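You operate a simulated robot arm through the tools that you are given. There is no shell and no other tool.

You run a simulated robot arm. Do the job below in one go: nothing can be reset, and whatever is moved stays where it is left.

JOB
Couple the hose plug to the gripper, open the air and prove the grip.
Fine: press the green grip button; its lamp stays lit; then shut the valve.

Only the result counts: the job must be done as asked and must still hold three seconds after the hand-in. Knocking over, shifting, dropping, spilling or breaking anything else fails it.

ROBOT AND FRAMES
A 7-joint arm with a fingered hand, fixed in place. Base frame: the origin is on the floor under the middle of its stand, x ahead of it, y to its left, z up. Lengths are in m, angles in degrees, forces in N, time in s.
With the tool pointing down near the work surface it reaches from about 0.36 to 0.72 m from the base axis. Its first joint turns from -69.0 to 172.0 degrees. Payload 3.4 kg.
The TCP is the grasp point between the finger pads, 0.025 m short of the fingertips. In the tool frame z runs along the fingers and y along their closing line. The gripper opens to 0.088 m; its body begins 0.029 m behind the TCP. The gripper is a hand of 4 fingers: y runs from the thumb to the fingers, the wrist lies at [-0.013, -0.097, -0.162] in the tool frame.
Orientation is that of the tool frame in the base frame, as a unit quaternion [w, x, y, z]. With the fingers straight down and the wrist toward the robot, the tool's x, y and z point along [0, 1, 0], [1, 0, 0] and [0, 0, -1] of the base frame.

CONTROLS
- The arm moves only by the tool nudge_tool. Its argument "moves" is a list of rows, each a list of 2 entries, a list of its own where there are three numbers: the shift along the tool's x, y, z in units of 200 mm (1.0 is 200 mm), then the turn, a rotation vector about the tool's x, y, z in units of 60 degrees (1.0 is 60 degrees). In form: [[[dx, dy, dz], [wx, wy, wz]], ...]. A call has 1 to 20 rows; each row is the pose to reach, as a shift and turn from the pose commanded when the call began, along the tool's axes at that moment. A call with a number of a shift or a turn outside -1 to 1 is refused whole. Each row takes 0.2 s and may step no farther than 0.05 m and 8.6 degrees from the row before; otherwise, the whole call is refused. Where a pose cannot be reached the arm comes as near as it can. A force on the tool above 40 N (or 10 N above the force at the start of the call, whichever is more), or a blocked arm, ends the call early, and 0.2 s more pass. In this call time passes only in rows, and 0.2 s behind the last. The reply holds the time, the measured pose of the TCP, the force on the tool along the base axes, the opening and the grip force, in the units named above and with some noise, with the torque about the TCP (base axes, N m) and any sound that the robot's microphone picked up, and new pictures: "views" is both (left out), scene, wrist or none.
- Cameras (640 x 400 px; columns grow to the right, rows downward): "scene" is fixed at [0.4011, 0.5006, 1.5253]; the picture's right is [-0.97, -0.26, 0.00], its down [-0.13, 0.50, -0.86] and it looks along [0.22, -0.83, -0.52] (base axes); focal length 360 px, centre (320, 200). "wrist" rides on the gripper at [0.064, -0.083, -0.098] in the tool frame; the picture's right is [-0.62, 0.37, -0.69], its down [-0.71, -0.63, 0.30] and it looks along [-0.32, 0.68, 0.65] (tool axes); focal length 265 px, centre (320, 200). There is no depth. A picture from a camera that has moved, and an enlarged one, comes with that camera's place and axes in the base frame and with its lens.
- slide_trunk(by): slides the trunk up (or, below 0, down) by that many m; the arm rides with it, the base frame stays. It gives what a move gives, with no picture.
- set_fingers(index, middle, ring, thumb_bend, thumb_turn): sets how far each is bent, from 0 (flat) to 1 (curled in); at 0.3 the hand is open as for a grip, at 0.7 the pads meet at the TCP. One left out holds its place. A second passes; each finger stops where it meets its share of the squeeze, and holds until it gets a number again. It is the only way to open and close the hand. It gives what a move gives, with no picture; readings hold the bend of each and the force on the fingers (four entries, about 0 where the hand has none), thumb and palm. thumb_turn goes from beside the hand (0) to across from the fingers (1), as for a grip.
- close_up(camera, box): a new picture of the part [left, top, right, bottom] of that camera's present view, enlarged. The clock stands still meanwhile.
- finish_job(): hands the job in; it is judged then, once.

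Places have to be worked out from the pictures, the camera data and where the tool is seen. Open the gripper and draw the arm clear of the work before you hand the job in, unless the task says otherwise.

The tools are called after "Call:" as name(argument=value, ...) on one line, values as JSON. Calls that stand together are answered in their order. nudge_tool: Moves the arm, as the interface text tells. Its arguments: {"type":"object","properties":{"moves":{"type":"array","items":{"type":"array"}},"views":{"type":"string","enum":["both","scene","wrist","none"]}},"required":["moves"]} The other tools are called the same way: slide_trunk (by) moves the trunk up or down; set_fingers (index, middle, ring, thumb_bend, thumb_turn) moves the fingers one by one; close_up (camera, box) takes an enlarged picture of a part of a camera's view; finish_job () hands the job in.

At the start:

```text
t: 0.0
ee_pos: [0.5323, -0.1315, 1.2495]
orientation: [0.0, 0.707, 0.707, 0.0]
ft_force: [-0.1, 1.0, 0.6]
wrist_torque: [0.01, -0.01, 0.01]
gripper_width: 0.0877
grasp_force: 0.1
shape: jaw
bend: [0.3, 0.3, 0.3, 0.3, 0.98]
finger forces: [0.0, 0.1, 0.1, 0.0, 0.0, 0.0]
trunk travel left (down, up): [-0.75, 0.09]
```

scene: 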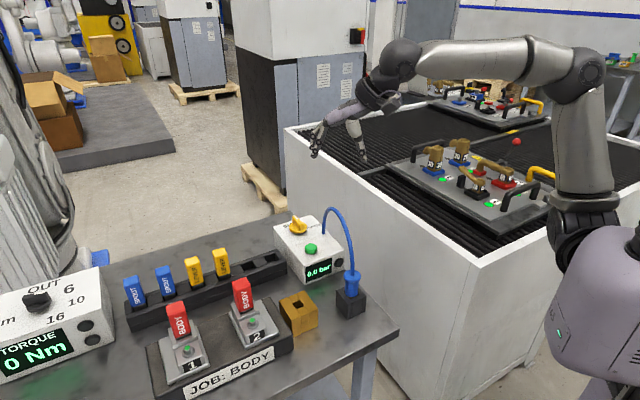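
wrist: 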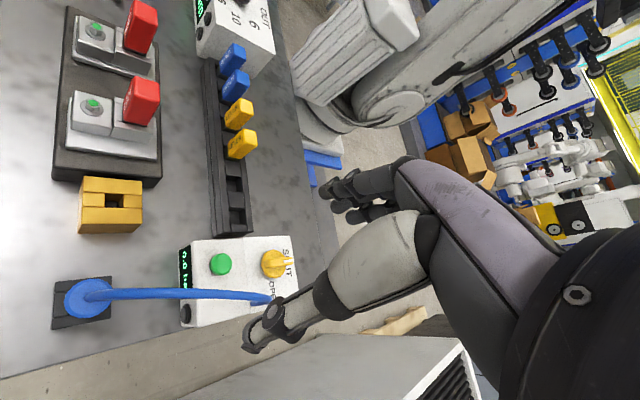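

I'll begin by inspecting the bench in both cameras, to find the hose plug, the valve box, the green button and the gripper.

Call:
close_up(camera="scene", box=[240, 190, 400, 350])

Call:
close_up(camera="scene", box=[100, 230, 340, 400])

Call:
close_up(camera="wrist", box=[30, 170, 330, 350])

Call:
close_up(camera="scene", box=[280, 60, 560, 240])

```text
2.50 times, centred on (320, 270) of scene
camera zoom: at [0.4011, 0.5006, 1.5253], right [-0.97, -0.26, 0.0], down [-0.13, 0.5, -0.86], along [0.22, -0.83, -0.52], focal length 901 px, centre (320, 25)
```

zoom: 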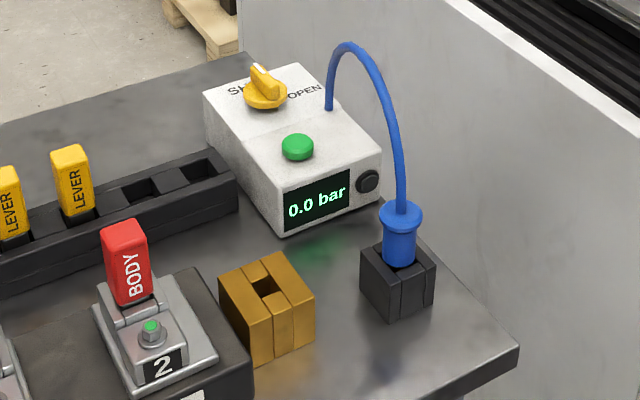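

```text
2.35 times, centred on (220, 315) of scene
camera zoom: at [0.4011, 0.5006, 1.5253], right [-0.97, -0.26, 0.0], down [-0.13, 0.5, -0.86], along [0.22, -0.83, -0.52], focal length 848 px, centre (555, -71)
```

zoom: 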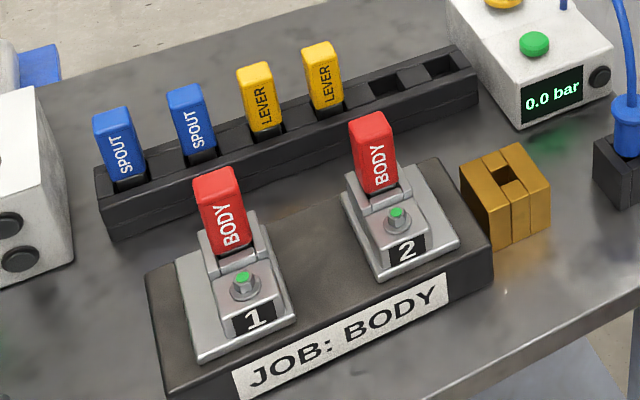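

```text
2.13 times, centred on (180, 260) of wrist
camera zoom: at [0.4485, -0.0686, 1.3492], right [0.37, -0.62, 0.69], down [-0.63, -0.71, -0.3], along [0.68, -0.32, -0.65], focal length 566 px, centre (619, 72)
```

zoom: 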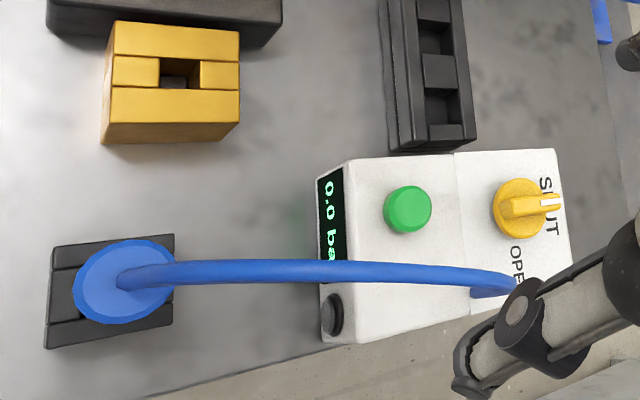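

```text
2.22 times, centred on (420, 150) of scene
camera zoom: at [0.4011, 0.5006, 1.5253], right [-0.97, -0.26, 0.0], down [-0.13, 0.5, -0.86], along [0.22, -0.83, -0.52], focal length 801 px, centre (98, 311)
```

zoom: 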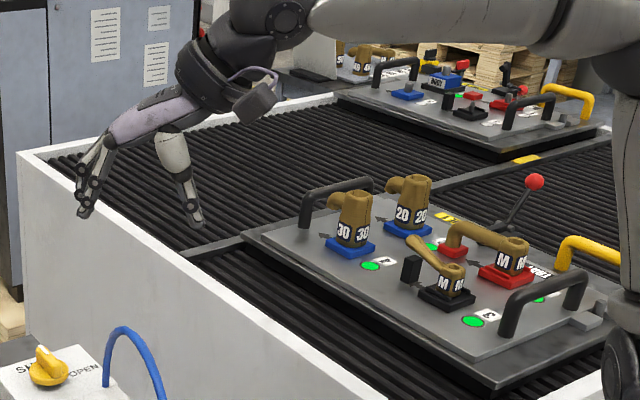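

The plug looks to be near (0.48, -0.08, 0.98), the gold socket near (0.58, -0.01, 0.94), the green button near (0.60, -0.17) and the valve knob near (0.66, -0.25). I'll take more enlargements of the hand and these parts before I move.

Call:
close_up(camera="scene", box=[290, 60, 430, 180])

Call:
close_up(camera="wrist", box=[230, 140, 640, 400])

Call:
close_up(camera="scene", box=[320, 250, 390, 330])

Call:
close_up(camera="scene", box=[265, 205, 350, 290])

Call:
close_up(camera="scene", box=[270, 280, 330, 345])

Call:
close_up(camera="wrist", box=[40, 160, 180, 340])

```text
3.33 times, centred on (360, 120) of scene
camera zoom: at [0.4011, 0.5006, 1.5253], right [-0.97, -0.26, 0.0], down [-0.13, 0.5, -0.86], along [0.22, -0.83, -0.52], focal length 1202 px, centre (187, 467)
```

zoom: 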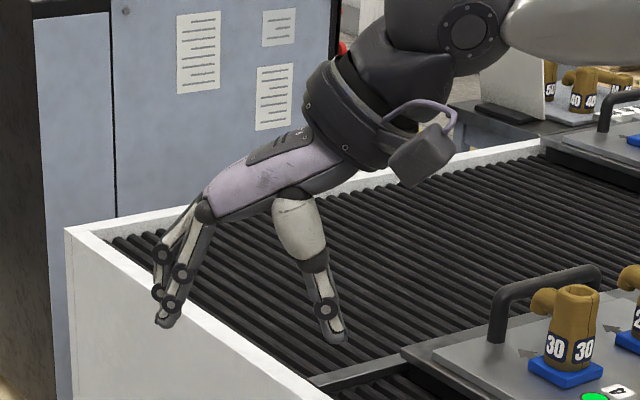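

```text
1.54 times, centred on (435, 270) of wrist
camera zoom: at [0.4485, -0.0686, 1.3492], right [0.37, -0.62, 0.69], down [-0.63, -0.71, -0.3], along [0.68, -0.32, -0.65], focal length 408 px, centre (143, 92)
```

zoom: 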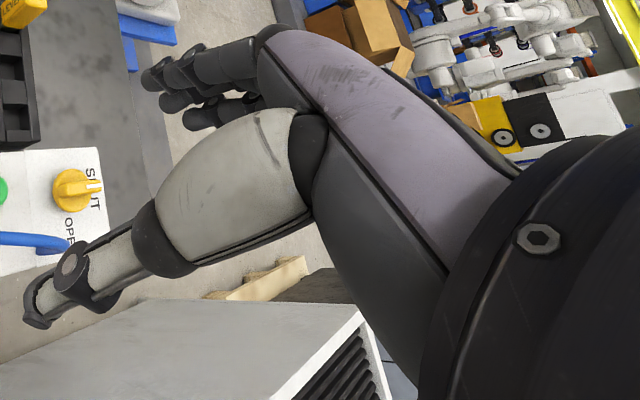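

```text
5.00 times, centred on (355, 290) of scene
camera zoom: at [0.4011, 0.5006, 1.5253], right [-0.97, -0.26, 0.0], down [-0.13, 0.5, -0.86], along [0.22, -0.83, -0.52], focal length 1802 px, centre (145, -250)
```

zoom: 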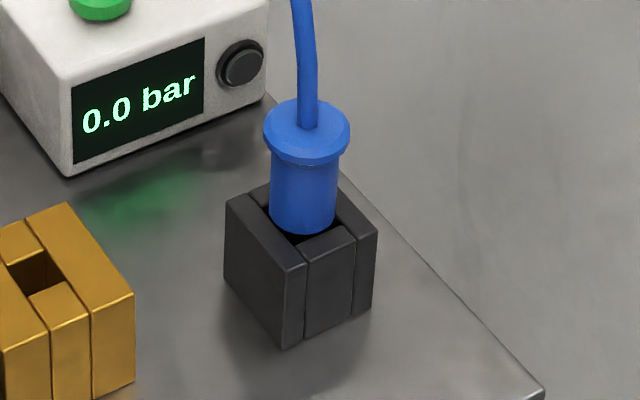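

```text
4.71 times, centred on (308, 248) of scene
camera zoom: at [0.4011, 0.5006, 1.5253], right [-0.97, -0.26, 0.0], down [-0.13, 0.5, -0.86], along [0.22, -0.83, -0.52], focal length 1696 px, centre (379, -24)
```

zoom: 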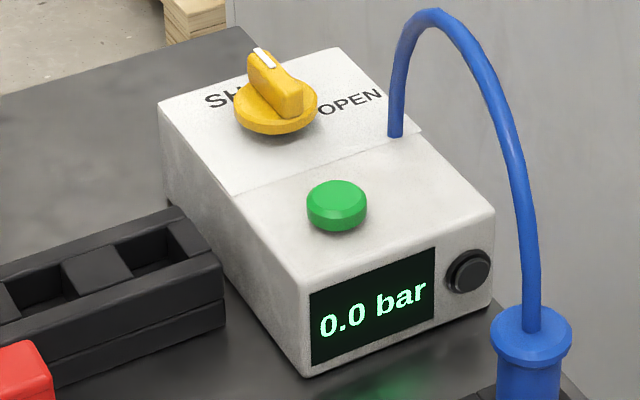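

```text
6.15 times, centred on (300, 312) of scene
camera zoom: at [0.4011, 0.5006, 1.5253], right [-0.97, -0.26, 0.0], down [-0.13, 0.5, -0.86], along [0.22, -0.83, -0.52], focal length 2218 px, centre (443, -492)
```

zoom: 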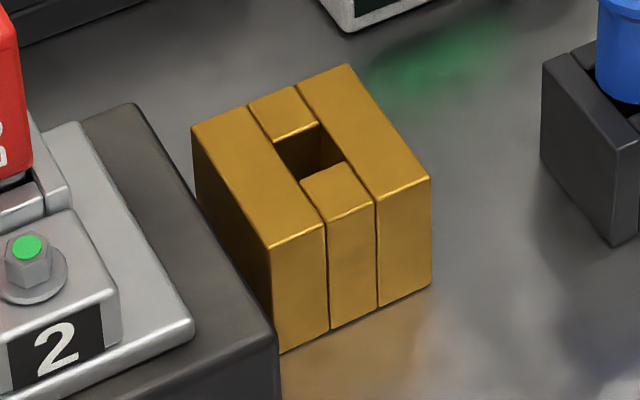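

```text
2.22 times, centred on (110, 250) of wrist
camera zoom: at [0.4485, -0.0686, 1.3492], right [0.37, -0.62, 0.69], down [-0.63, -0.71, -0.3], along [0.68, -0.32, -0.65], focal length 590 px, centre (787, 89)
```

zoom: 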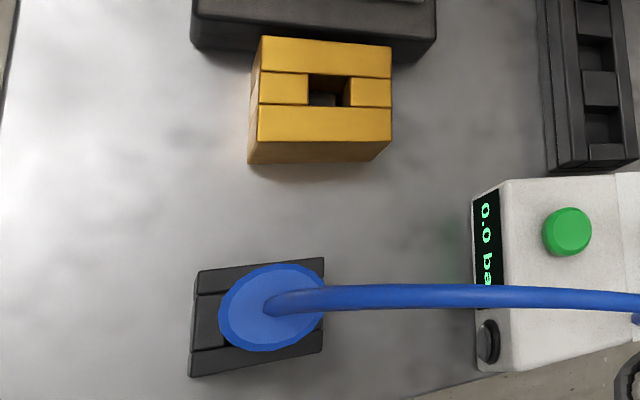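

The two camera views agree: the holder and the gold socket are square blocks turned about -45° and standing on the table, with tops near z = 0.94. The plug's grip collar is about 28 mm wide with a 38 mm flange, and the hose leans towards -y. I'll move off to the +y side of the hose and tilt the fingers about 25°, so the hose comes out clear of the palm.

Call:
nudge_tool(moves=[[[0.2, -0.08, 0], [0, 0, 0]], [[0.4, -0.17, 0], [0, 0, 0]], [[0.6, -0.25, 0], [0, 0, 0]], [[0.6, -0.25, 0.17], [0, -0.139, 0]], [[0.6, -0.25, 0.33], [0, -0.278, 0]], [[0.6, -0.25, 0.5], [0, -0.4167, 0]]], views="both")

```text
t: 1.5
ee_pos: [0.4884, -0.0328, 1.1711]
orientation: [0.081, 0.714, 0.689, -0.096]
ft_force: [0.7, 0.7, 0.0]
wrist_torque: [-0.02, -0.02, 0.03]
gripper_width: 0.0875
grasp_force: 0.0
shape: jaw
bend: [0.3, 0.3, 0.3, 0.3, 0.98]
finger forces: [0.1, 0.0, 0.0, 0.0, 0.0, 0.1]
trunk travel left (down, up): [-0.75, 0.09]
stopped in row 6: the arm was blocked; the commanded pose is now the measured one
camera wrist: at [0.4095, 0.0562, 1.2518], right [0.37, -0.44, 0.82], down [-0.66, -0.74, -0.11], along [0.66, -0.5, -0.56], focal length 265 px, centre (320, 200)
```

scene: 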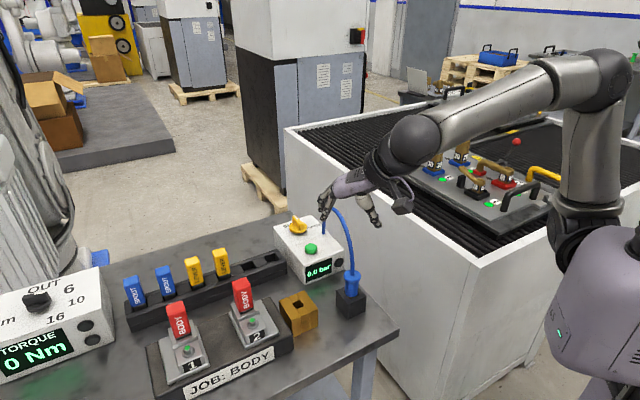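
wrist: 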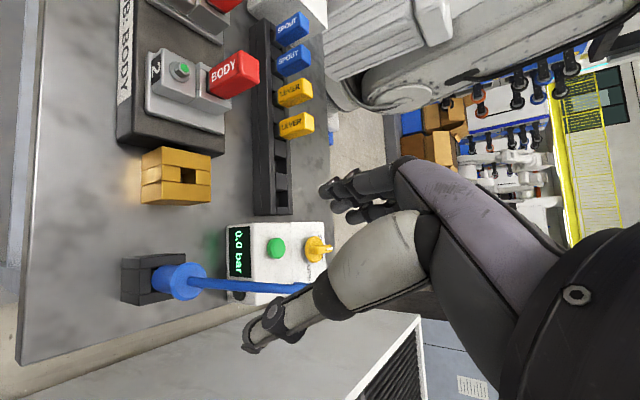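

The call stopped with no contact force, so this looks like a joint limit or lag rather than a hit. The tilt got to about 14°. I'll continue the tilt slowly in place to see whether it is really limited.

Call:
nudge_tool(moves=[[[0, 0, 0], [0, -0.05, 0]], [[0, 0, 0], [0, -0.1, 0]], [[0, 0, 0], [0, -0.1, 0]]], views="none")

```text
t: 2.3
ee_pos: [0.4917, -0.0426, 1.1758]
orientation: [0.082, 0.716, 0.684, -0.109]
ft_force: [-0.8, -0.6, -0.1]
wrist_torque: [-0.02, 0.01, 0.0]
gripper_width: 0.0876
grasp_force: 0.1
shape: jaw
bend: [0.3, 0.3, 0.3, 0.3, 0.98]
finger forces: [0.2, 0.0, 0.0, 0.0, 0.0, 0.0]
trunk travel left (down, up): [-0.75, 0.09]
```

A joint limit is stopping the tilt at about 16°. I'll lower the trunk 0.08 m, which keeps the fingers well above the plug at about 1.10, and see whether the new arm posture frees the wrist.

Call:
slide_trunk(by=-0.08)

Call:
nudge_tool(moves=[[[0.1, 0, 0], [0, 0, 0]], [[0.2, 0, -0.05], [0, -0.06, 0]], [[0.2, 0, -0.05], [0, -0.12, 0]], [[0.2, 0, -0.05], [0, -0.12, 0]]], views="both")

```text
t: 3.5
ee_pos: [0.4916, -0.0425, 1.0941]
orientation: [0.083, 0.716, 0.685, -0.11]
ft_force: [0.2, 0.5, -0.2]
wrist_torque: [0.02, 0.01, -0.01]
gripper_width: 0.0876
grasp_force: 0.1
shape: jaw
bend: [0.3, 0.3, 0.3, 0.3, 0.98]
finger forces: [0.0, 0.1, 0.1, 0.0, 0.1, 0.0]
trunk travel left (down, up): [-0.67, 0.17]
```

```text
t: 4.0
ee_pos: [0.4956, -0.0319, 1.1045]
orientation: [0.052, 0.726, 0.681, -0.084]
ft_force: [-0.1, -0.1, -0.2]
wrist_torque: [0.0, -0.03, 0.02]
gripper_width: 0.0877
grasp_force: 0.0
shape: jaw
bend: [0.3, 0.3, 0.3, 0.3, 0.98]
finger forces: [0.1, 0.0, 0.0, 0.0, 0.1, 0.1]
trunk travel left (down, up): [-0.67, 0.17]
stopped in row 2: the arm was blocked; the commanded pose is now the measured one
camera wrist: at [0.4206, 0.0543, 1.1918], right [0.37, -0.5, 0.78], down [-0.68, -0.72, -0.14], along [0.63, -0.49, -0.61], focal length 265 px, centre (320, 200)
```

scene: 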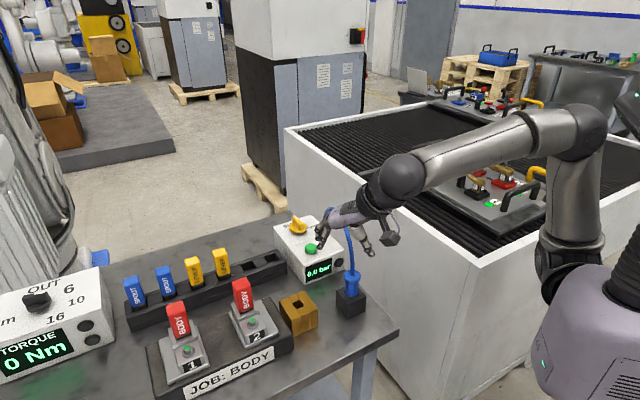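
wrist: 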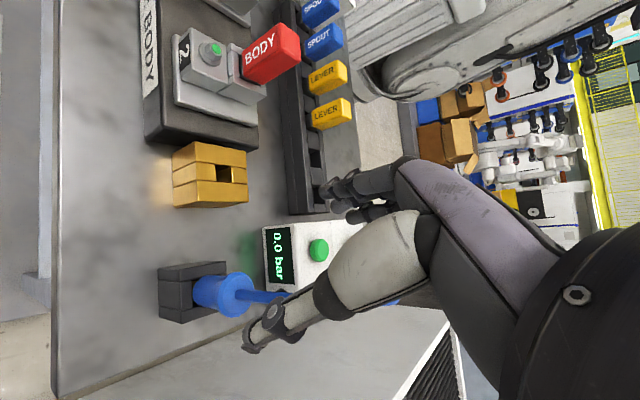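

Moving to +y and tilting seem to use up the same wrist joint. Yawing the hand positively while tilting should turn that motion into a forearm roll, and it also lines the hand up with the hose direction. I'll try going to yaw +30° and tilt 30° in place.

Call:
nudge_tool(moves=[[[0, 0, 0], [-0.039, -0.053, -0.086]], [[0, 0, 0], [-0.078, -0.105, -0.173]], [[0, 0, 0], [-0.117, -0.158, -0.259]], [[0, 0, 0], [-0.155, -0.211, -0.345]], [[0, 0, 0], [-0.194, -0.263, -0.432]], [[0, 0, 0], [-0.233, -0.316, -0.518]], [[0, 0, 0], [-0.233, -0.316, -0.518]]], views="both")

```text
t: 5.6
ee_pos: [0.4957, -0.0314, 1.1033]
orientation: [0.225, 0.481, 0.837, -0.13]
ft_force: [0.6, 0.5, -0.6]
wrist_torque: [0.0, 0.03, -0.01]
gripper_width: 0.0878
grasp_force: 0.0
shape: jaw
bend: [0.3, 0.3, 0.3, 0.3, 0.98]
finger forces: [0.0, 0.0, 0.1, 0.1, 0.0, 0.0]
trunk travel left (down, up): [-0.67, 0.17]
camera wrist: at [0.3697, 0.017, 1.1568], right [0.41, 0.02, 0.91], down [-0.16, -0.98, 0.1], along [0.9, -0.18, -0.4], focal length 265 px, centre (320, 200)
```

scene: 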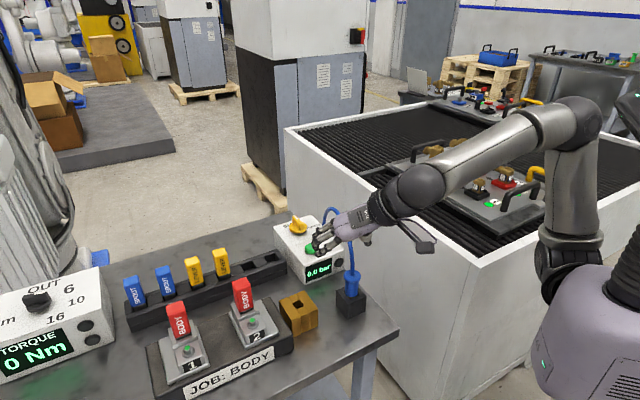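
wrist: 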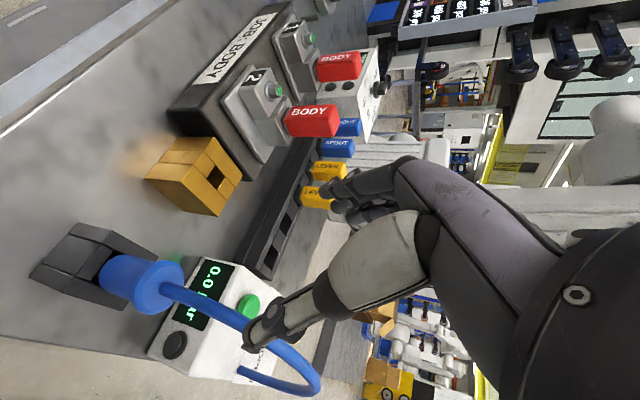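

That worked: yaw 30° and tilt 30° were reached exactly. I'll enlarge the plug and the socket in this new wrist view to refine where they are.

Call:
close_up(camera="wrist", box=[20, 210, 200, 322])

Call:
close_up(camera="wrist", box=[130, 120, 260, 222])

Call:
close_up(camera="scene", box=[280, 190, 400, 330])

```text
3.56 times, centred on (110, 266) of wrist
camera zoom: at [0.3697, 0.017, 1.1568], right [0.41, 0.02, 0.91], down [-0.16, -0.98, 0.1], along [0.9, -0.18, -0.4], focal length 944 px, centre (1067, -35)
```

zoom: 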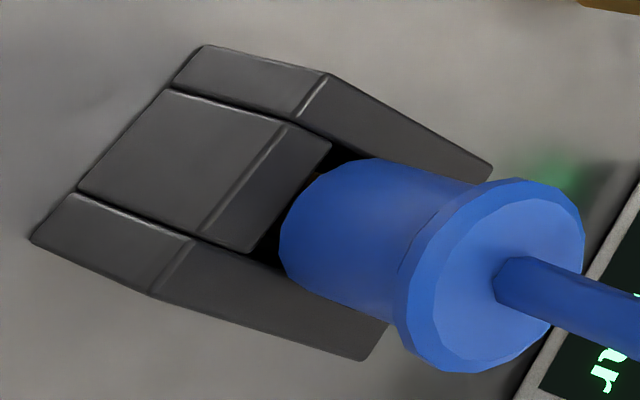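

```text
3.92 times, centred on (195, 171) of wrist
camera zoom: at [0.3697, 0.017, 1.1568], right [0.41, 0.02, 0.91], down [-0.16, -0.98, 0.1], along [0.9, -0.18, -0.4], focal length 1041 px, centre (810, 314)
```

zoom: 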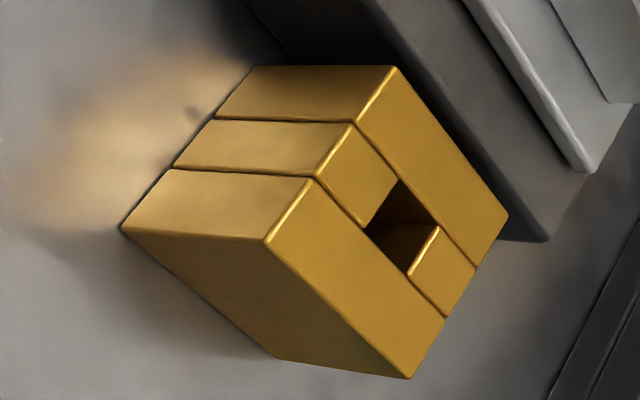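

```text
2.86 times, centred on (340, 260) of scene
camera zoom: at [0.4011, 0.5006, 1.5253], right [-0.97, -0.26, 0.0], down [-0.13, 0.5, -0.86], along [0.22, -0.83, -0.52], focal length 1030 px, centre (263, 29)
```

zoom: 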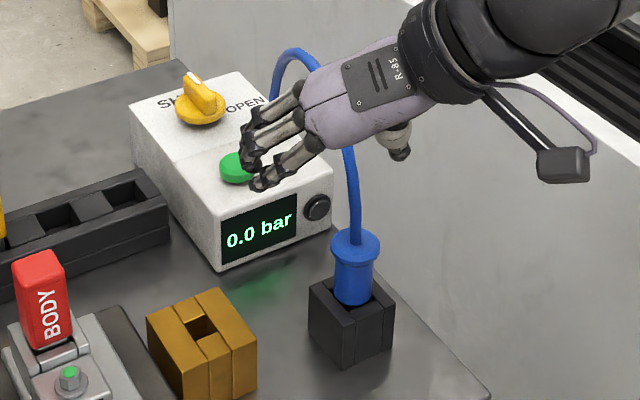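

Comparing the two wrist views puts the plug axis at about (0.481, -0.080), with the flange top near 0.983 and the holder top near 0.929. The gold hole is at about (0.584, -0.014), top near 0.935. I'll move to a pre-grasp point 0.10 m back from the collar along the tool axis.

Call:
nudge_tool(moves=[[[0.066, -0.062, 0.063], [0, 0, 0]], [[0.132, -0.123, 0.127], [0, 0, 0]], [[0.198, -0.185, 0.19], [0, 0, 0]], [[0.198, -0.185, 0.19], [0, 0, 0]]], views="both")

```text
t: 6.6
ee_pos: [0.4548, -0.0369, 1.0504]
orientation: [0.226, 0.481, 0.837, -0.13]
ft_force: [0.3, 0.5, -0.3]
wrist_torque: [-0.01, -0.02, 0.0]
gripper_width: 0.0878
grasp_force: 0.1
shape: jaw
bend: [0.3, 0.3, 0.3, 0.3, 0.98]
finger forces: [0.0, 0.1, 0.0, 0.1, 0.0, 0.0]
trunk travel left (down, up): [-0.67, 0.17]
camera wrist: at [0.3296, 0.0113, 1.1027], right [0.41, 0.02, 0.91], down [-0.16, -0.98, 0.09], along [0.9, -0.18, -0.4], focal length 265 px, centre (320, 200)
```

scene: 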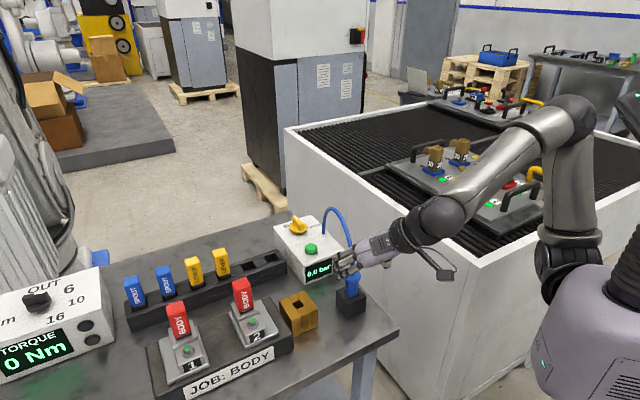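
wrist: 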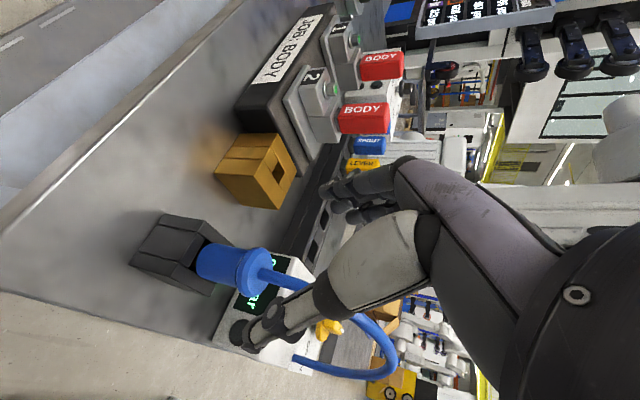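

Call:
close_up(camera="wrist", box=[120, 180, 360, 330])

Call:
close_up(camera="scene", box=[300, 210, 440, 330])

```text
2.67 times, centred on (240, 255) of wrist
camera zoom: at [0.3296, 0.0113, 1.1027], right [0.41, 0.02, 0.91], down [-0.16, -0.98, 0.09], along [0.9, -0.18, -0.4], focal length 708 px, centre (533, 53)
```

zoom: 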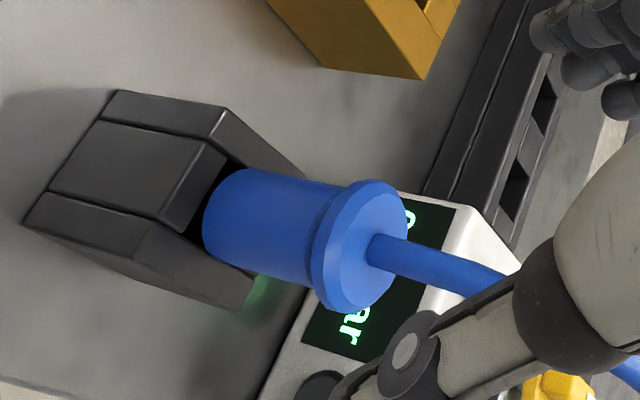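

```text
3.33 times, centred on (370, 270) of scene
camera zoom: at [0.4011, 0.5006, 1.5253], right [-0.97, -0.26, 0.0], down [-0.13, 0.5, -0.86], along [0.22, -0.83, -0.52], focal length 1202 px, centre (153, -33)
```

zoom: 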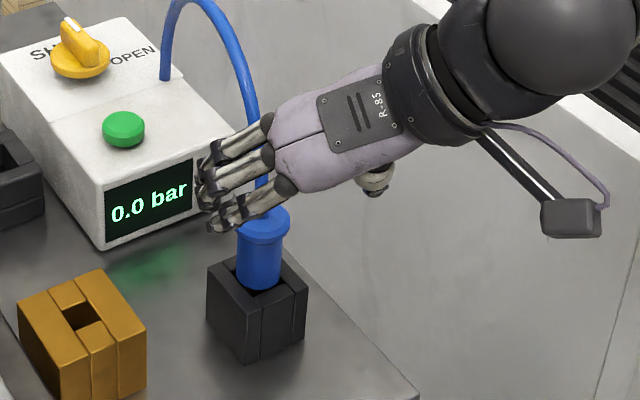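

This view confirms the plug axis at about (0.481, -0.080), flange top 0.984 and holder top 0.928. I'll advance 0.07 m along the fingers and check that the plug sits between thumb and fingers.

Call:
nudge_tool(moves=[[[0, 0, 0.1], [0, 0, 0]], [[0, 0, 0.2], [0, 0, 0]], [[0, 0, 0.3], [0, 0, 0]], [[0, 0, 0.35], [0, 0, 0]], [[0, 0, 0.35], [0, 0, 0]]], views="both")

Call:
close_up(camera="wrist", box=[220, 150, 420, 350])

Call:
close_up(camera="scene", box=[310, 240, 410, 330])

```text
t: 7.8
ee_pos: [0.4735, -0.0669, 0.9898]
orientation: [0.226, 0.482, 0.837, -0.13]
ft_force: [-0.8, -0.3, -0.5]
wrist_torque: [0.01, -0.01, 0.01]
gripper_width: 0.0877
grasp_force: 0.0
shape: jaw
bend: [0.3, 0.3, 0.3, 0.3, 0.98]
finger forces: [0.0, 0.1, 0.0, 0.0, 0.0, 0.0]
trunk travel left (down, up): [-0.67, 0.17]
camera wrist: at [0.348, -0.0192, 1.0434], right [0.41, 0.02, 0.91], down [-0.16, -0.98, 0.09], along [0.9, -0.18, -0.4], focal length 265 px, centre (320, 200)
```

scene: 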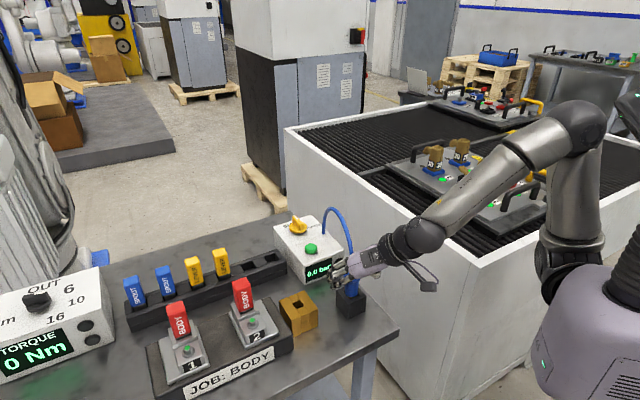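
wrist: 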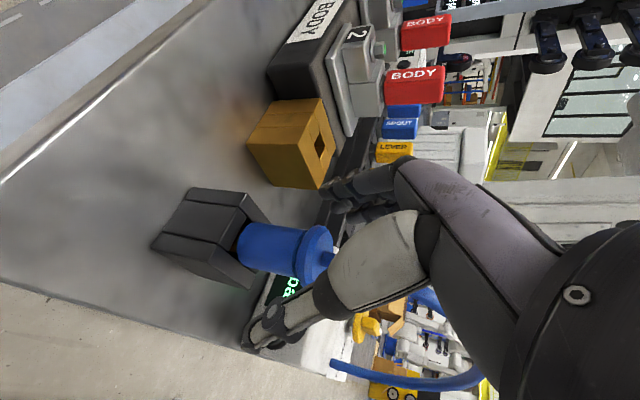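

```text
2.00 times, centred on (320, 250) of wrist
camera zoom: at [0.348, -0.0192, 1.0434], right [0.41, 0.02, 0.91], down [-0.16, -0.98, 0.09], along [0.9, -0.18, -0.4], focal length 531 px, centre (320, 100)
```

zoom: 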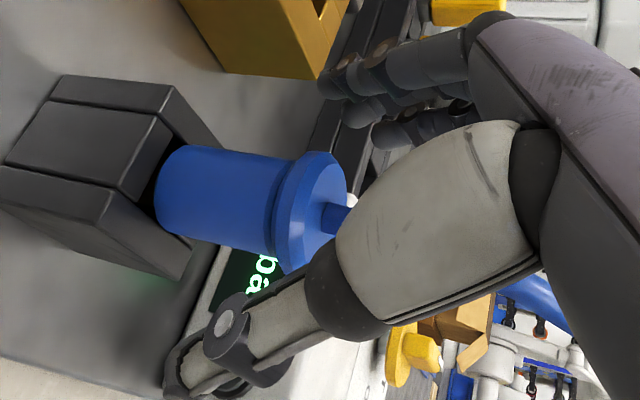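

```text
4.44 times, centred on (360, 285) of scene
camera zoom: at [0.4011, 0.5006, 1.5253], right [-0.97, -0.26, 0.0], down [-0.13, 0.5, -0.86], along [0.22, -0.83, -0.52], focal length 1602 px, centre (142, -178)
```

zoom: 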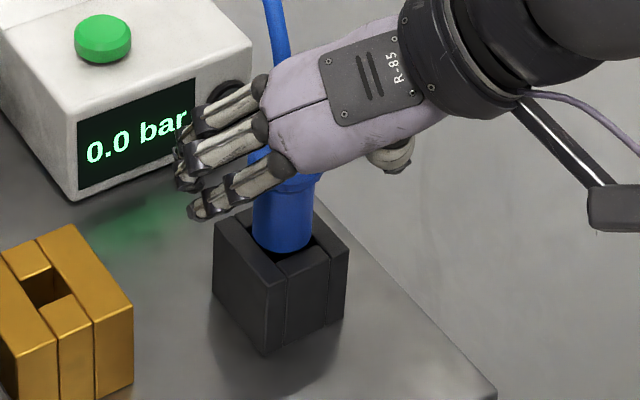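

The thumb and fingers straddle the plug and the hose passes the outer side of the hand with no force. I'll advance the last 0.03 m to the collar.

Call:
nudge_tool(moves=[[[0, 0, 0.05], [0, 0, 0]], [[0, 0, 0.1], [0, 0, 0]], [[0, 0, 0.15], [0, 0, 0]], [[0, 0, 0.15], [0, 0, 0]]], views="both")

Call:
close_up(camera="wrist", box=[220, 150, 420, 350])

Call:
close_up(camera="scene", box=[310, 240, 410, 330])

```text
t: 8.8
ee_pos: [0.4807, -0.0805, 0.9651]
orientation: [0.224, 0.482, 0.837, -0.129]
ft_force: [0.4, 0.8, -0.1]
wrist_torque: [0.02, 0.03, 0.0]
gripper_width: 0.0877
grasp_force: 0.2
shape: jaw
bend: [0.3, 0.3, 0.3, 0.3, 0.98]
finger forces: [0.0, 0.0, 0.1, 0.0, 0.0, 0.0]
trunk travel left (down, up): [-0.67, 0.17]
camera wrist: at [0.355, -0.0313, 1.0182], right [0.41, 0.02, 0.91], down [-0.16, -0.98, 0.09], along [0.9, -0.18, -0.4], focal length 265 px, centre (320, 200)
```

scene: 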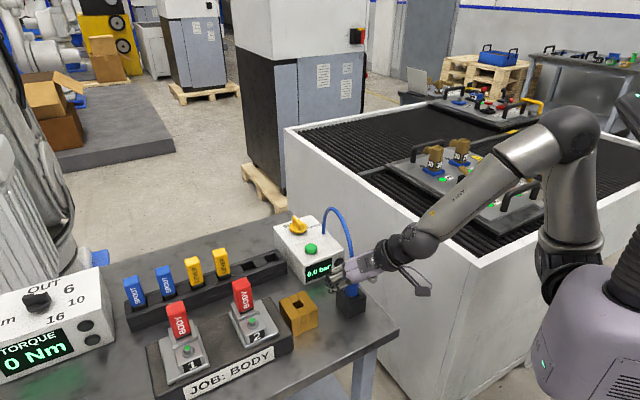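
wrist: 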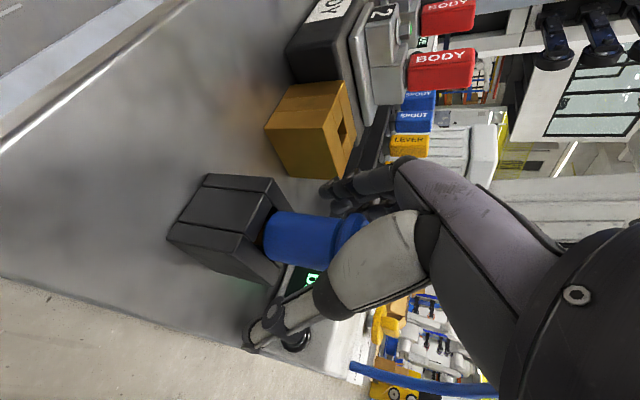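

```text
2.00 times, centred on (320, 250) of wrist
camera zoom: at [0.355, -0.0313, 1.0182], right [0.41, 0.02, 0.91], down [-0.16, -0.98, 0.09], along [0.9, -0.18, -0.4], focal length 531 px, centre (320, 100)
```

zoom: 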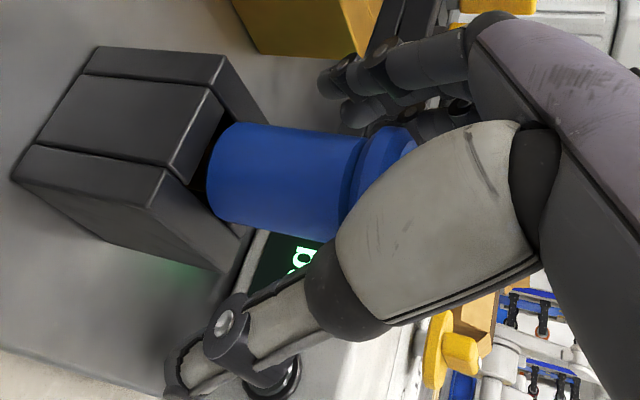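

```text
4.44 times, centred on (360, 285) of scene
camera zoom: at [0.4011, 0.5006, 1.5253], right [-0.97, -0.26, 0.0], down [-0.13, 0.5, -0.86], along [0.22, -0.83, -0.52], focal length 1602 px, centre (142, -178)
```

zoom: 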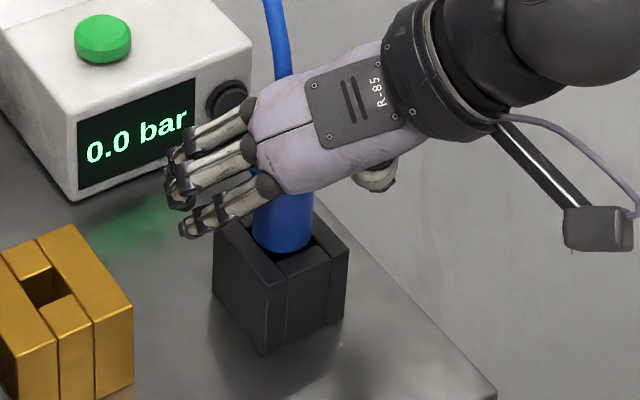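

The collar lies on the TCP pixel at the right depth, with its edges symmetric about the closing line. I'll close part way first to check for even contact.

Call:
set_fingers(index=0.5, middle=0.5, ring=0.5, thumb_bend=0.5)

Call:
close_up(camera="wrist", box=[220, 150, 420, 350])

Call:
close_up(camera="scene", box=[310, 240, 410, 330])

```text
t: 9.8
ee_pos: [0.48, -0.0797, 0.9655]
orientation: [0.225, 0.482, 0.837, -0.13]
ft_force: [0.3, 0.6, 0.1]
wrist_torque: [-0.02, 0.01, 0.0]
gripper_width: 0.0422
grasp_force: 0.0
shape: fingers
bend: [0.5, 0.5, 0.5, 0.5, 0.98]
finger forces: [0.0, 0.0, 0.0, 0.0, 0.0, 0.0]
trunk travel left (down, up): [-0.67, 0.17]
```

```text
2.00 times, centred on (320, 250) of wrist
camera zoom: at [0.3551, -0.0313, 1.0183], right [0.41, 0.02, 0.91], down [-0.16, -0.98, 0.09], along [0.9, -0.18, -0.4], focal length 531 px, centre (320, 100)
```

zoom: 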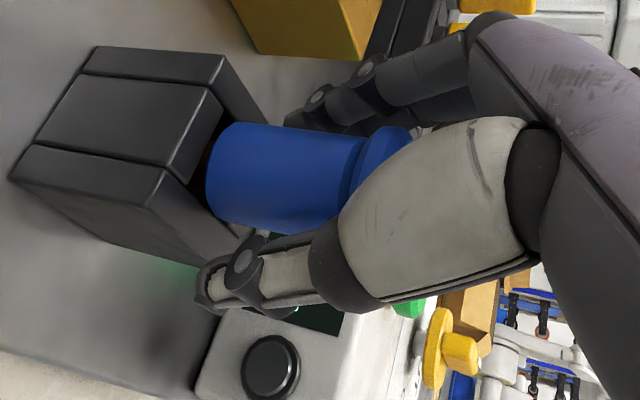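

```text
4.44 times, centred on (360, 285) of scene
camera zoom: at [0.4011, 0.5006, 1.5253], right [-0.97, -0.26, 0.0], down [-0.13, 0.5, -0.86], along [0.22, -0.83, -0.52], focal length 1602 px, centre (142, -178)
```

zoom: 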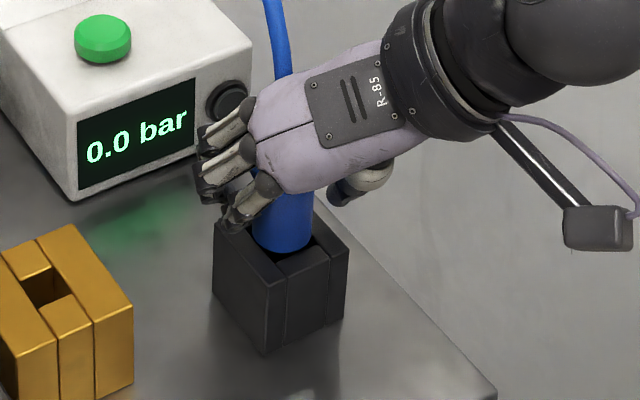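

No contact yet at a 42 mm opening and the spacing looks even. I'll close fully onto the collar.

Call:
set_fingers(index=0.7, middle=0.7, ring=0.7, thumb_bend=0.7)

Call:
close_up(camera="wrist", box=[220, 150, 420, 350])

Call:
close_up(camera="scene", box=[310, 240, 410, 330])

```text
t: 10.8
ee_pos: [0.4814, -0.0804, 0.9655]
orientation: [0.225, 0.482, 0.837, -0.13]
ft_force: [0.1, 0.4, -0.7]
wrist_torque: [0.02, 0.0, 0.02]
gripper_width: 0.0212
grasp_force: 6.8
shape: fingers
bend: [0.6, 0.68, 0.7, 0.61, 0.97]
finger forces: [6.1, 1.3, 0.1, 0.1, 6.7, 0.1]
trunk travel left (down, up): [-0.67, 0.17]
```

```text
2.00 times, centred on (320, 250) of wrist
camera zoom: at [0.3552, -0.0314, 1.0183], right [0.41, 0.02, 0.91], down [-0.16, -0.98, 0.09], along [0.9, -0.18, -0.4], focal length 531 px, centre (320, 100)
```

zoom: 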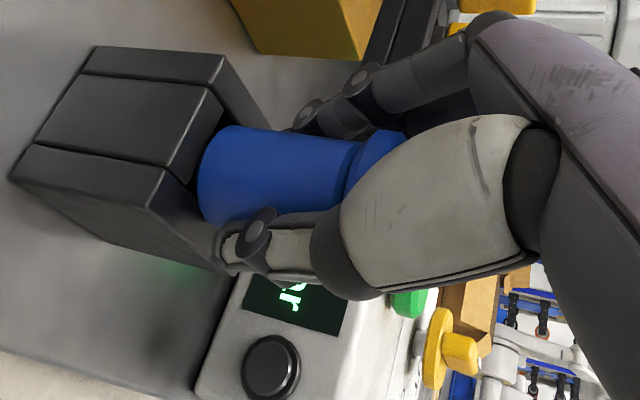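

```text
4.44 times, centred on (360, 285) of scene
camera zoom: at [0.4011, 0.5006, 1.5253], right [-0.97, -0.26, 0.0], down [-0.13, 0.5, -0.86], along [0.22, -0.83, -0.52], focal length 1602 px, centre (142, -178)
```

zoom: 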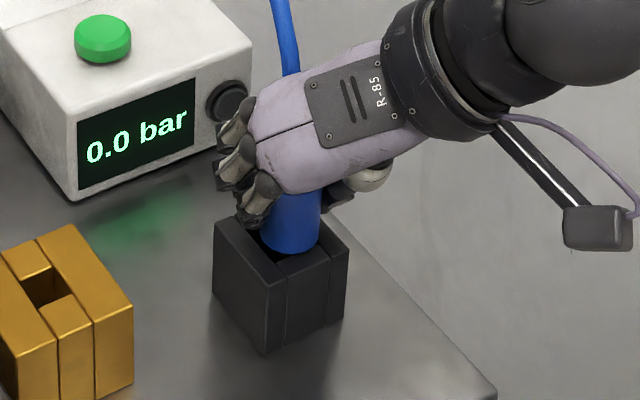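

Only the index and thumb carry load (about 6 N), because the middle and ring fingers pass in front of the collar. For a steadier three-finger hold I'll reopen, tilt to about 45°, and shift 8 mm along tool x so the collar is centred across the fingers.

Call:
set_fingers(index=0.35, middle=0.35, ring=0.35, thumb_bend=0.35)

Call:
nudge_tool(moves=[[[0.013, 0, 0], [0, -0.083, 0]], [[0.027, 0, 0], [0, -0.167, 0]], [[0.04, 0, 0], [0, -0.25, 0]], [[0.04, 0, 0], [0, -0.25, 0]]], views="both")

Call:
close_up(camera="wrist", box=[220, 150, 420, 350])

Call:
close_up(camera="scene", box=[310, 240, 410, 330])

```text
t: 11.8
ee_pos: [0.4807, -0.0799, 0.9652]
orientation: [0.224, 0.482, 0.837, -0.13]
ft_force: [-0.4, 0.7, 0.3]
wrist_torque: [0.0, 0.02, 0.02]
gripper_width: 0.0735
grasp_force: 0.0
shape: fingers
bend: [0.35, 0.35, 0.35, 0.35, 0.97]
finger forces: [0.0, 0.1, 0.1, 0.0, 0.0, 0.0]
trunk travel left (down, up): [-0.67, 0.17]
```

```text
t: 12.8
ee_pos: [0.4776, -0.075, 0.961]
orientation: [0.331, 0.461, 0.801, -0.192]
ft_force: [0.5, 0.7, 0.5]
wrist_torque: [0.0, 0.0, 0.0]
gripper_width: 0.0739
grasp_force: 0.0
shape: fingers
bend: [0.35, 0.35, 0.35, 0.35, 0.97]
finger forces: [0.0, 0.1, 0.0, 0.1, 0.0, 0.0]
trunk travel left (down, up): [-0.67, 0.17]
camera wrist: at [0.3466, -0.0177, 0.9852], right [0.29, 0.23, 0.93], down [-0.18, -0.94, 0.29], along [0.94, -0.26, -0.23], focal length 265 px, centre (320, 200)
```

scene: 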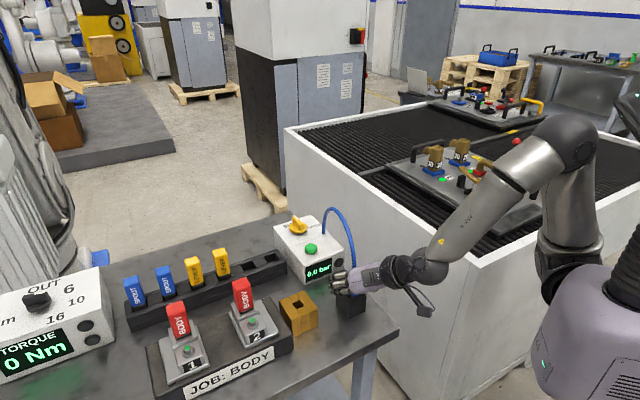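
wrist: 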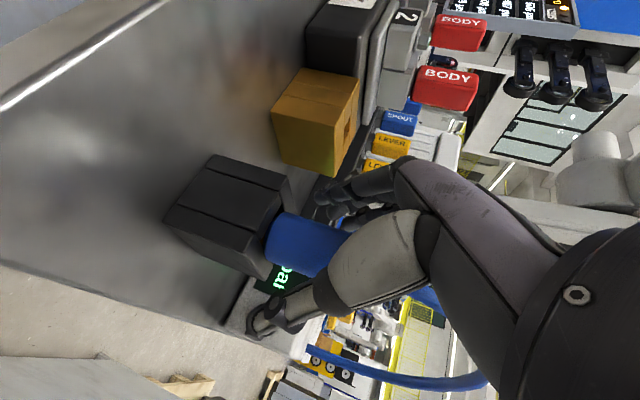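

```text
2.00 times, centred on (320, 250) of wrist
camera zoom: at [0.3466, -0.0177, 0.9852], right [0.29, 0.23, 0.93], down [-0.18, -0.94, 0.29], along [0.94, -0.26, -0.23], focal length 531 px, centre (320, 100)
```

zoom: 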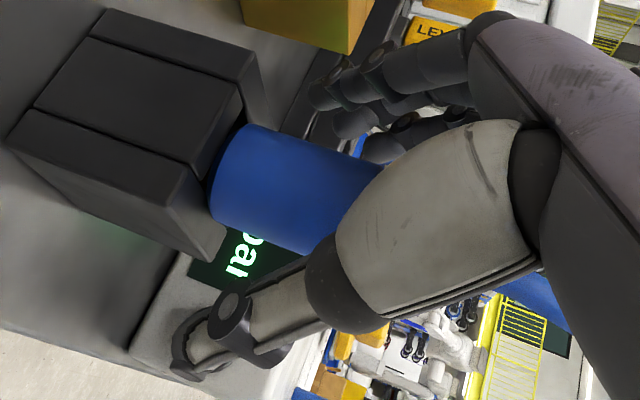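

```text
4.44 times, centred on (360, 285) of scene
camera zoom: at [0.4011, 0.5006, 1.5253], right [-0.97, -0.26, 0.0], down [-0.13, 0.5, -0.86], along [0.22, -0.83, -0.52], focal length 1602 px, centre (142, -178)
```

zoom: 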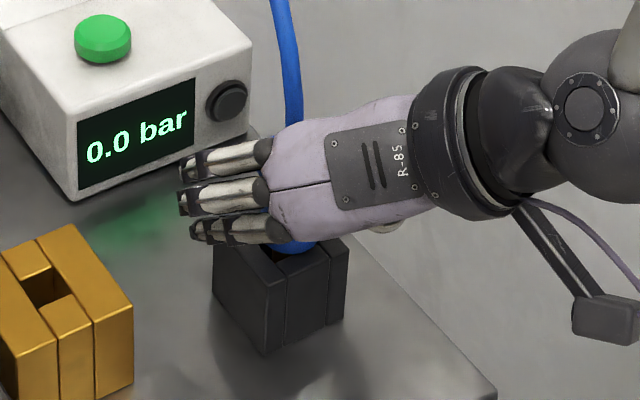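

The collar projects where I expect it, 7 mm forward of the TCP and centred between thumb and fingers. I'll close now.

Call:
set_fingers(index=0.7, middle=0.7, ring=0.7, thumb_bend=0.7)

Call:
close_up(camera="wrist", box=[220, 150, 420, 350])

Call:
close_up(camera="scene", box=[310, 240, 410, 330])

```text
t: 13.8
ee_pos: [0.4778, -0.0748, 0.9625]
orientation: [0.332, 0.461, 0.8, -0.191]
ft_force: [0.5, 0.2, 0.4]
wrist_torque: [0.01, -0.01, 0.02]
gripper_width: 0.0217
grasp_force: 8.7
shape: fingers
bend: [0.6, 0.66, 0.7, 0.6, 0.97]
finger forces: [6.0, 2.7, 0.0, 0.1, 8.0, 0.1]
trunk travel left (down, up): [-0.67, 0.17]
```

```text
2.00 times, centred on (320, 250) of wrist
camera zoom: at [0.3467, -0.0175, 0.9854], right [0.29, 0.23, 0.93], down [-0.18, -0.94, 0.29], along [0.94, -0.26, -0.23], focal length 531 px, centre (320, 100)
```

zoom: 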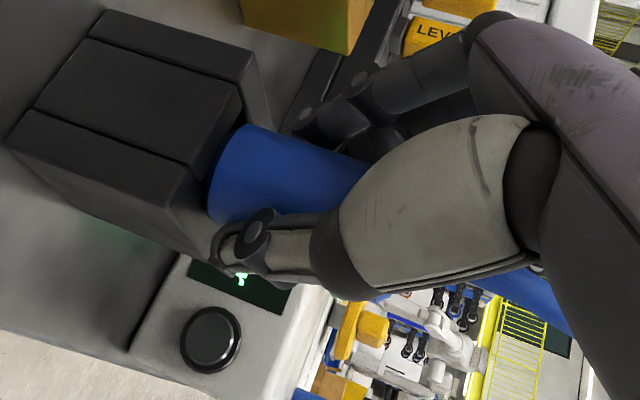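

```text
4.44 times, centred on (360, 285) of scene
camera zoom: at [0.4011, 0.5006, 1.5253], right [-0.97, -0.26, 0.0], down [-0.13, 0.5, -0.86], along [0.22, -0.83, -0.52], focal length 1602 px, centre (142, -178)
```

zoom: 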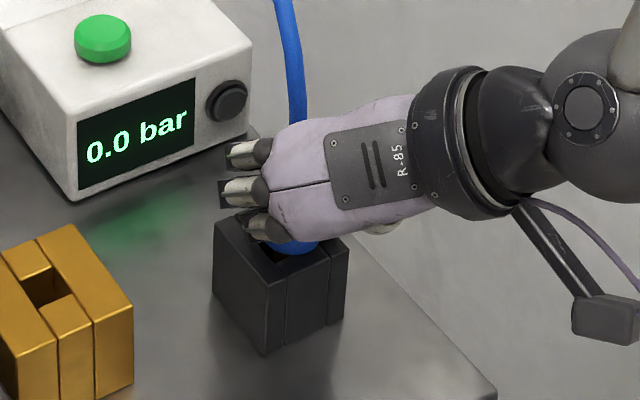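

The hold is better at 8 to 9 N, but the ring finger still closes on nothing. I'll curl the middle and ring fingers further to gain contact while the holder still supports the plug.

Call:
set_fingers(middle=0.85, ring=0.85, index=0.8, thumb_bend=0.8)

Call:
close_up(camera="wrist", box=[220, 150, 420, 350])

```text
t: 14.8
ee_pos: [0.4766, -0.0747, 0.9615]
orientation: [0.333, 0.461, 0.8, -0.191]
ft_force: [6.4, -1.4, 7.3]
wrist_torque: [0.04, -0.16, 0.0]
gripper_width: 0.0181
grasp_force: 25.3
shape: fingers
bend: [0.73, 0.77, 0.83, 0.62, 0.95]
finger forces: [14.2, 10.9, 6.5, 0.0, 18.8, 0.1]
trunk travel left (down, up): [-0.67, 0.17]
```

```text
2.00 times, centred on (320, 250) of wrist
camera zoom: at [0.3476, -0.0177, 0.9855], right [0.29, 0.23, 0.93], down [-0.18, -0.94, 0.29], along [0.94, -0.26, -0.23], focal length 531 px, centre (320, 100)
```

zoom: 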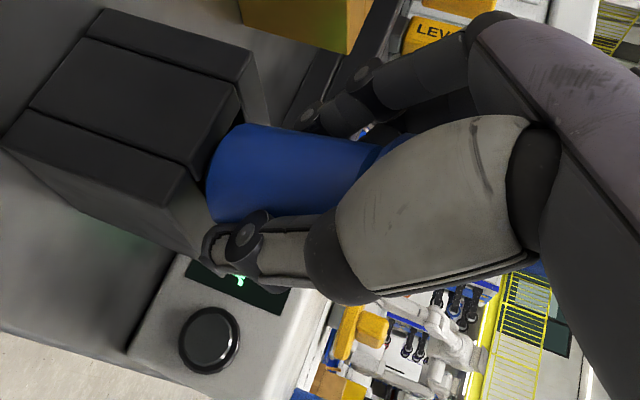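

Squeezing harder makes the fingers pull the plug sideways (about 10 N on the wrist), because they cross it at an angle. The stable grip is with the fingers nearly perpendicular to the collar, so I'll release, tilt on to about 60°, and lower slightly.

Call:
set_fingers(index=0.35, middle=0.35, ring=0.35, thumb_bend=0.35)

Call:
nudge_tool(moves=[[[0, 0, 0], [0, -0.083, 0]], [[0, 0, 0], [0, -0.167, 0]], [[0.005, 0, 0.012], [0, -0.25, 0]], [[0.0107, 0, 0.0247], [0, -0.25, 0]], [[0.0107, 0, 0.0247], [0, -0.25, 0]]], views="both")

Call:
close_up(camera="wrist", box=[220, 150, 420, 350])

Call:
close_up(camera="scene", box=[310, 240, 410, 330])

```text
t: 15.8
ee_pos: [0.4758, -0.0748, 0.9619]
orientation: [0.332, 0.461, 0.801, -0.19]
ft_force: [-0.4, 0.0, 0.6]
wrist_torque: [-0.01, -0.02, 0.02]
gripper_width: 0.074
grasp_force: 0.0
shape: fingers
bend: [0.35, 0.35, 0.35, 0.35, 0.97]
finger forces: [0.0, 0.0, 0.1, 0.0, 0.1, 0.0]
trunk travel left (down, up): [-0.67, 0.17]
```

```text
t: 17.0
ee_pos: [0.4778, -0.0761, 0.9556]
orientation: [0.434, 0.432, 0.75, -0.25]
ft_force: [-0.2, -0.2, -0.7]
wrist_torque: [0.01, 0.0, -0.03]
gripper_width: 0.0736
grasp_force: 0.1
shape: fingers
bend: [0.35, 0.35, 0.35, 0.35, 0.97]
finger forces: [0.0, 0.0, 0.0, 0.1, 0.0, 0.1]
trunk travel left (down, up): [-0.67, 0.17]
camera wrist: at [0.3465, -0.0172, 0.949], right [0.17, 0.44, 0.88], down [-0.23, -0.85, 0.47], along [0.96, -0.29, -0.04], focal length 265 px, centre (320, 200)
```

scene: 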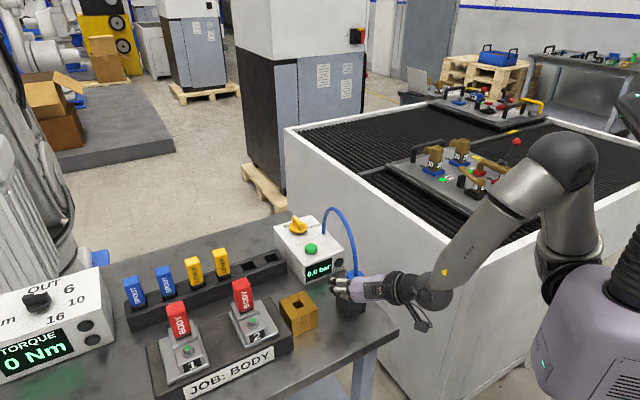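
wrist: 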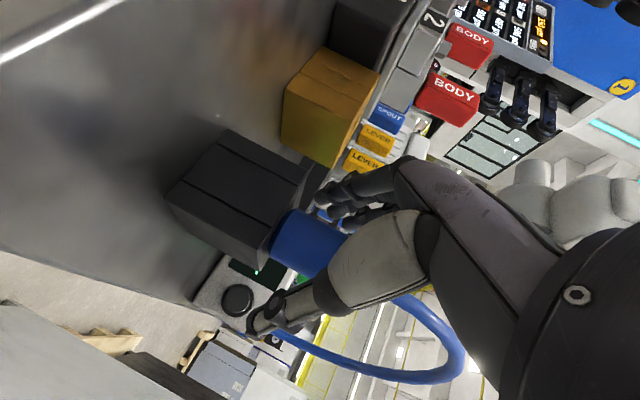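

```text
2.00 times, centred on (320, 250) of wrist
camera zoom: at [0.3465, -0.0172, 0.949], right [0.17, 0.44, 0.88], down [-0.23, -0.85, 0.47], along [0.96, -0.29, -0.04], focal length 531 px, centre (320, 100)
```

zoom: 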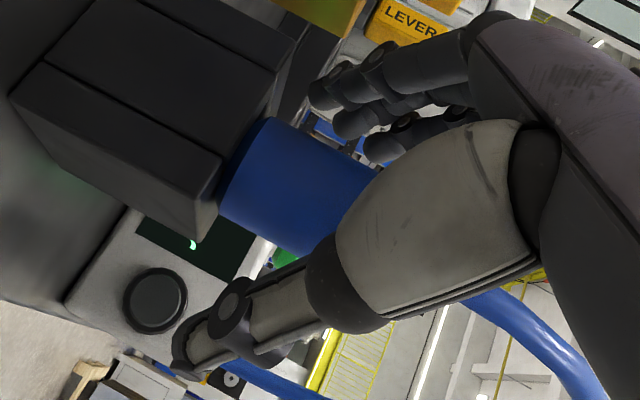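

```text
4.44 times, centred on (360, 285) of scene
camera zoom: at [0.4011, 0.5006, 1.5253], right [-0.97, -0.26, 0.0], down [-0.13, 0.5, -0.86], along [0.22, -0.83, -0.52], focal length 1602 px, centre (142, -178)
```

zoom: 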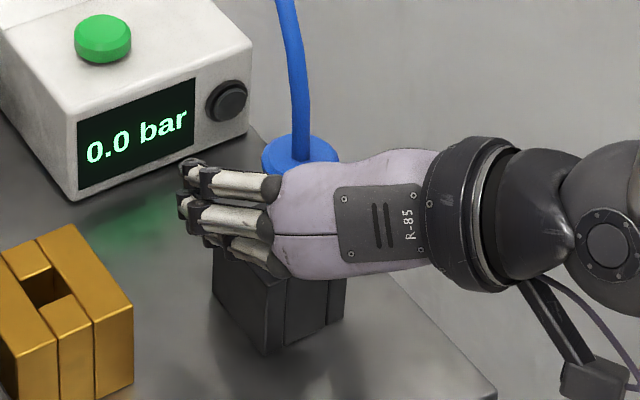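

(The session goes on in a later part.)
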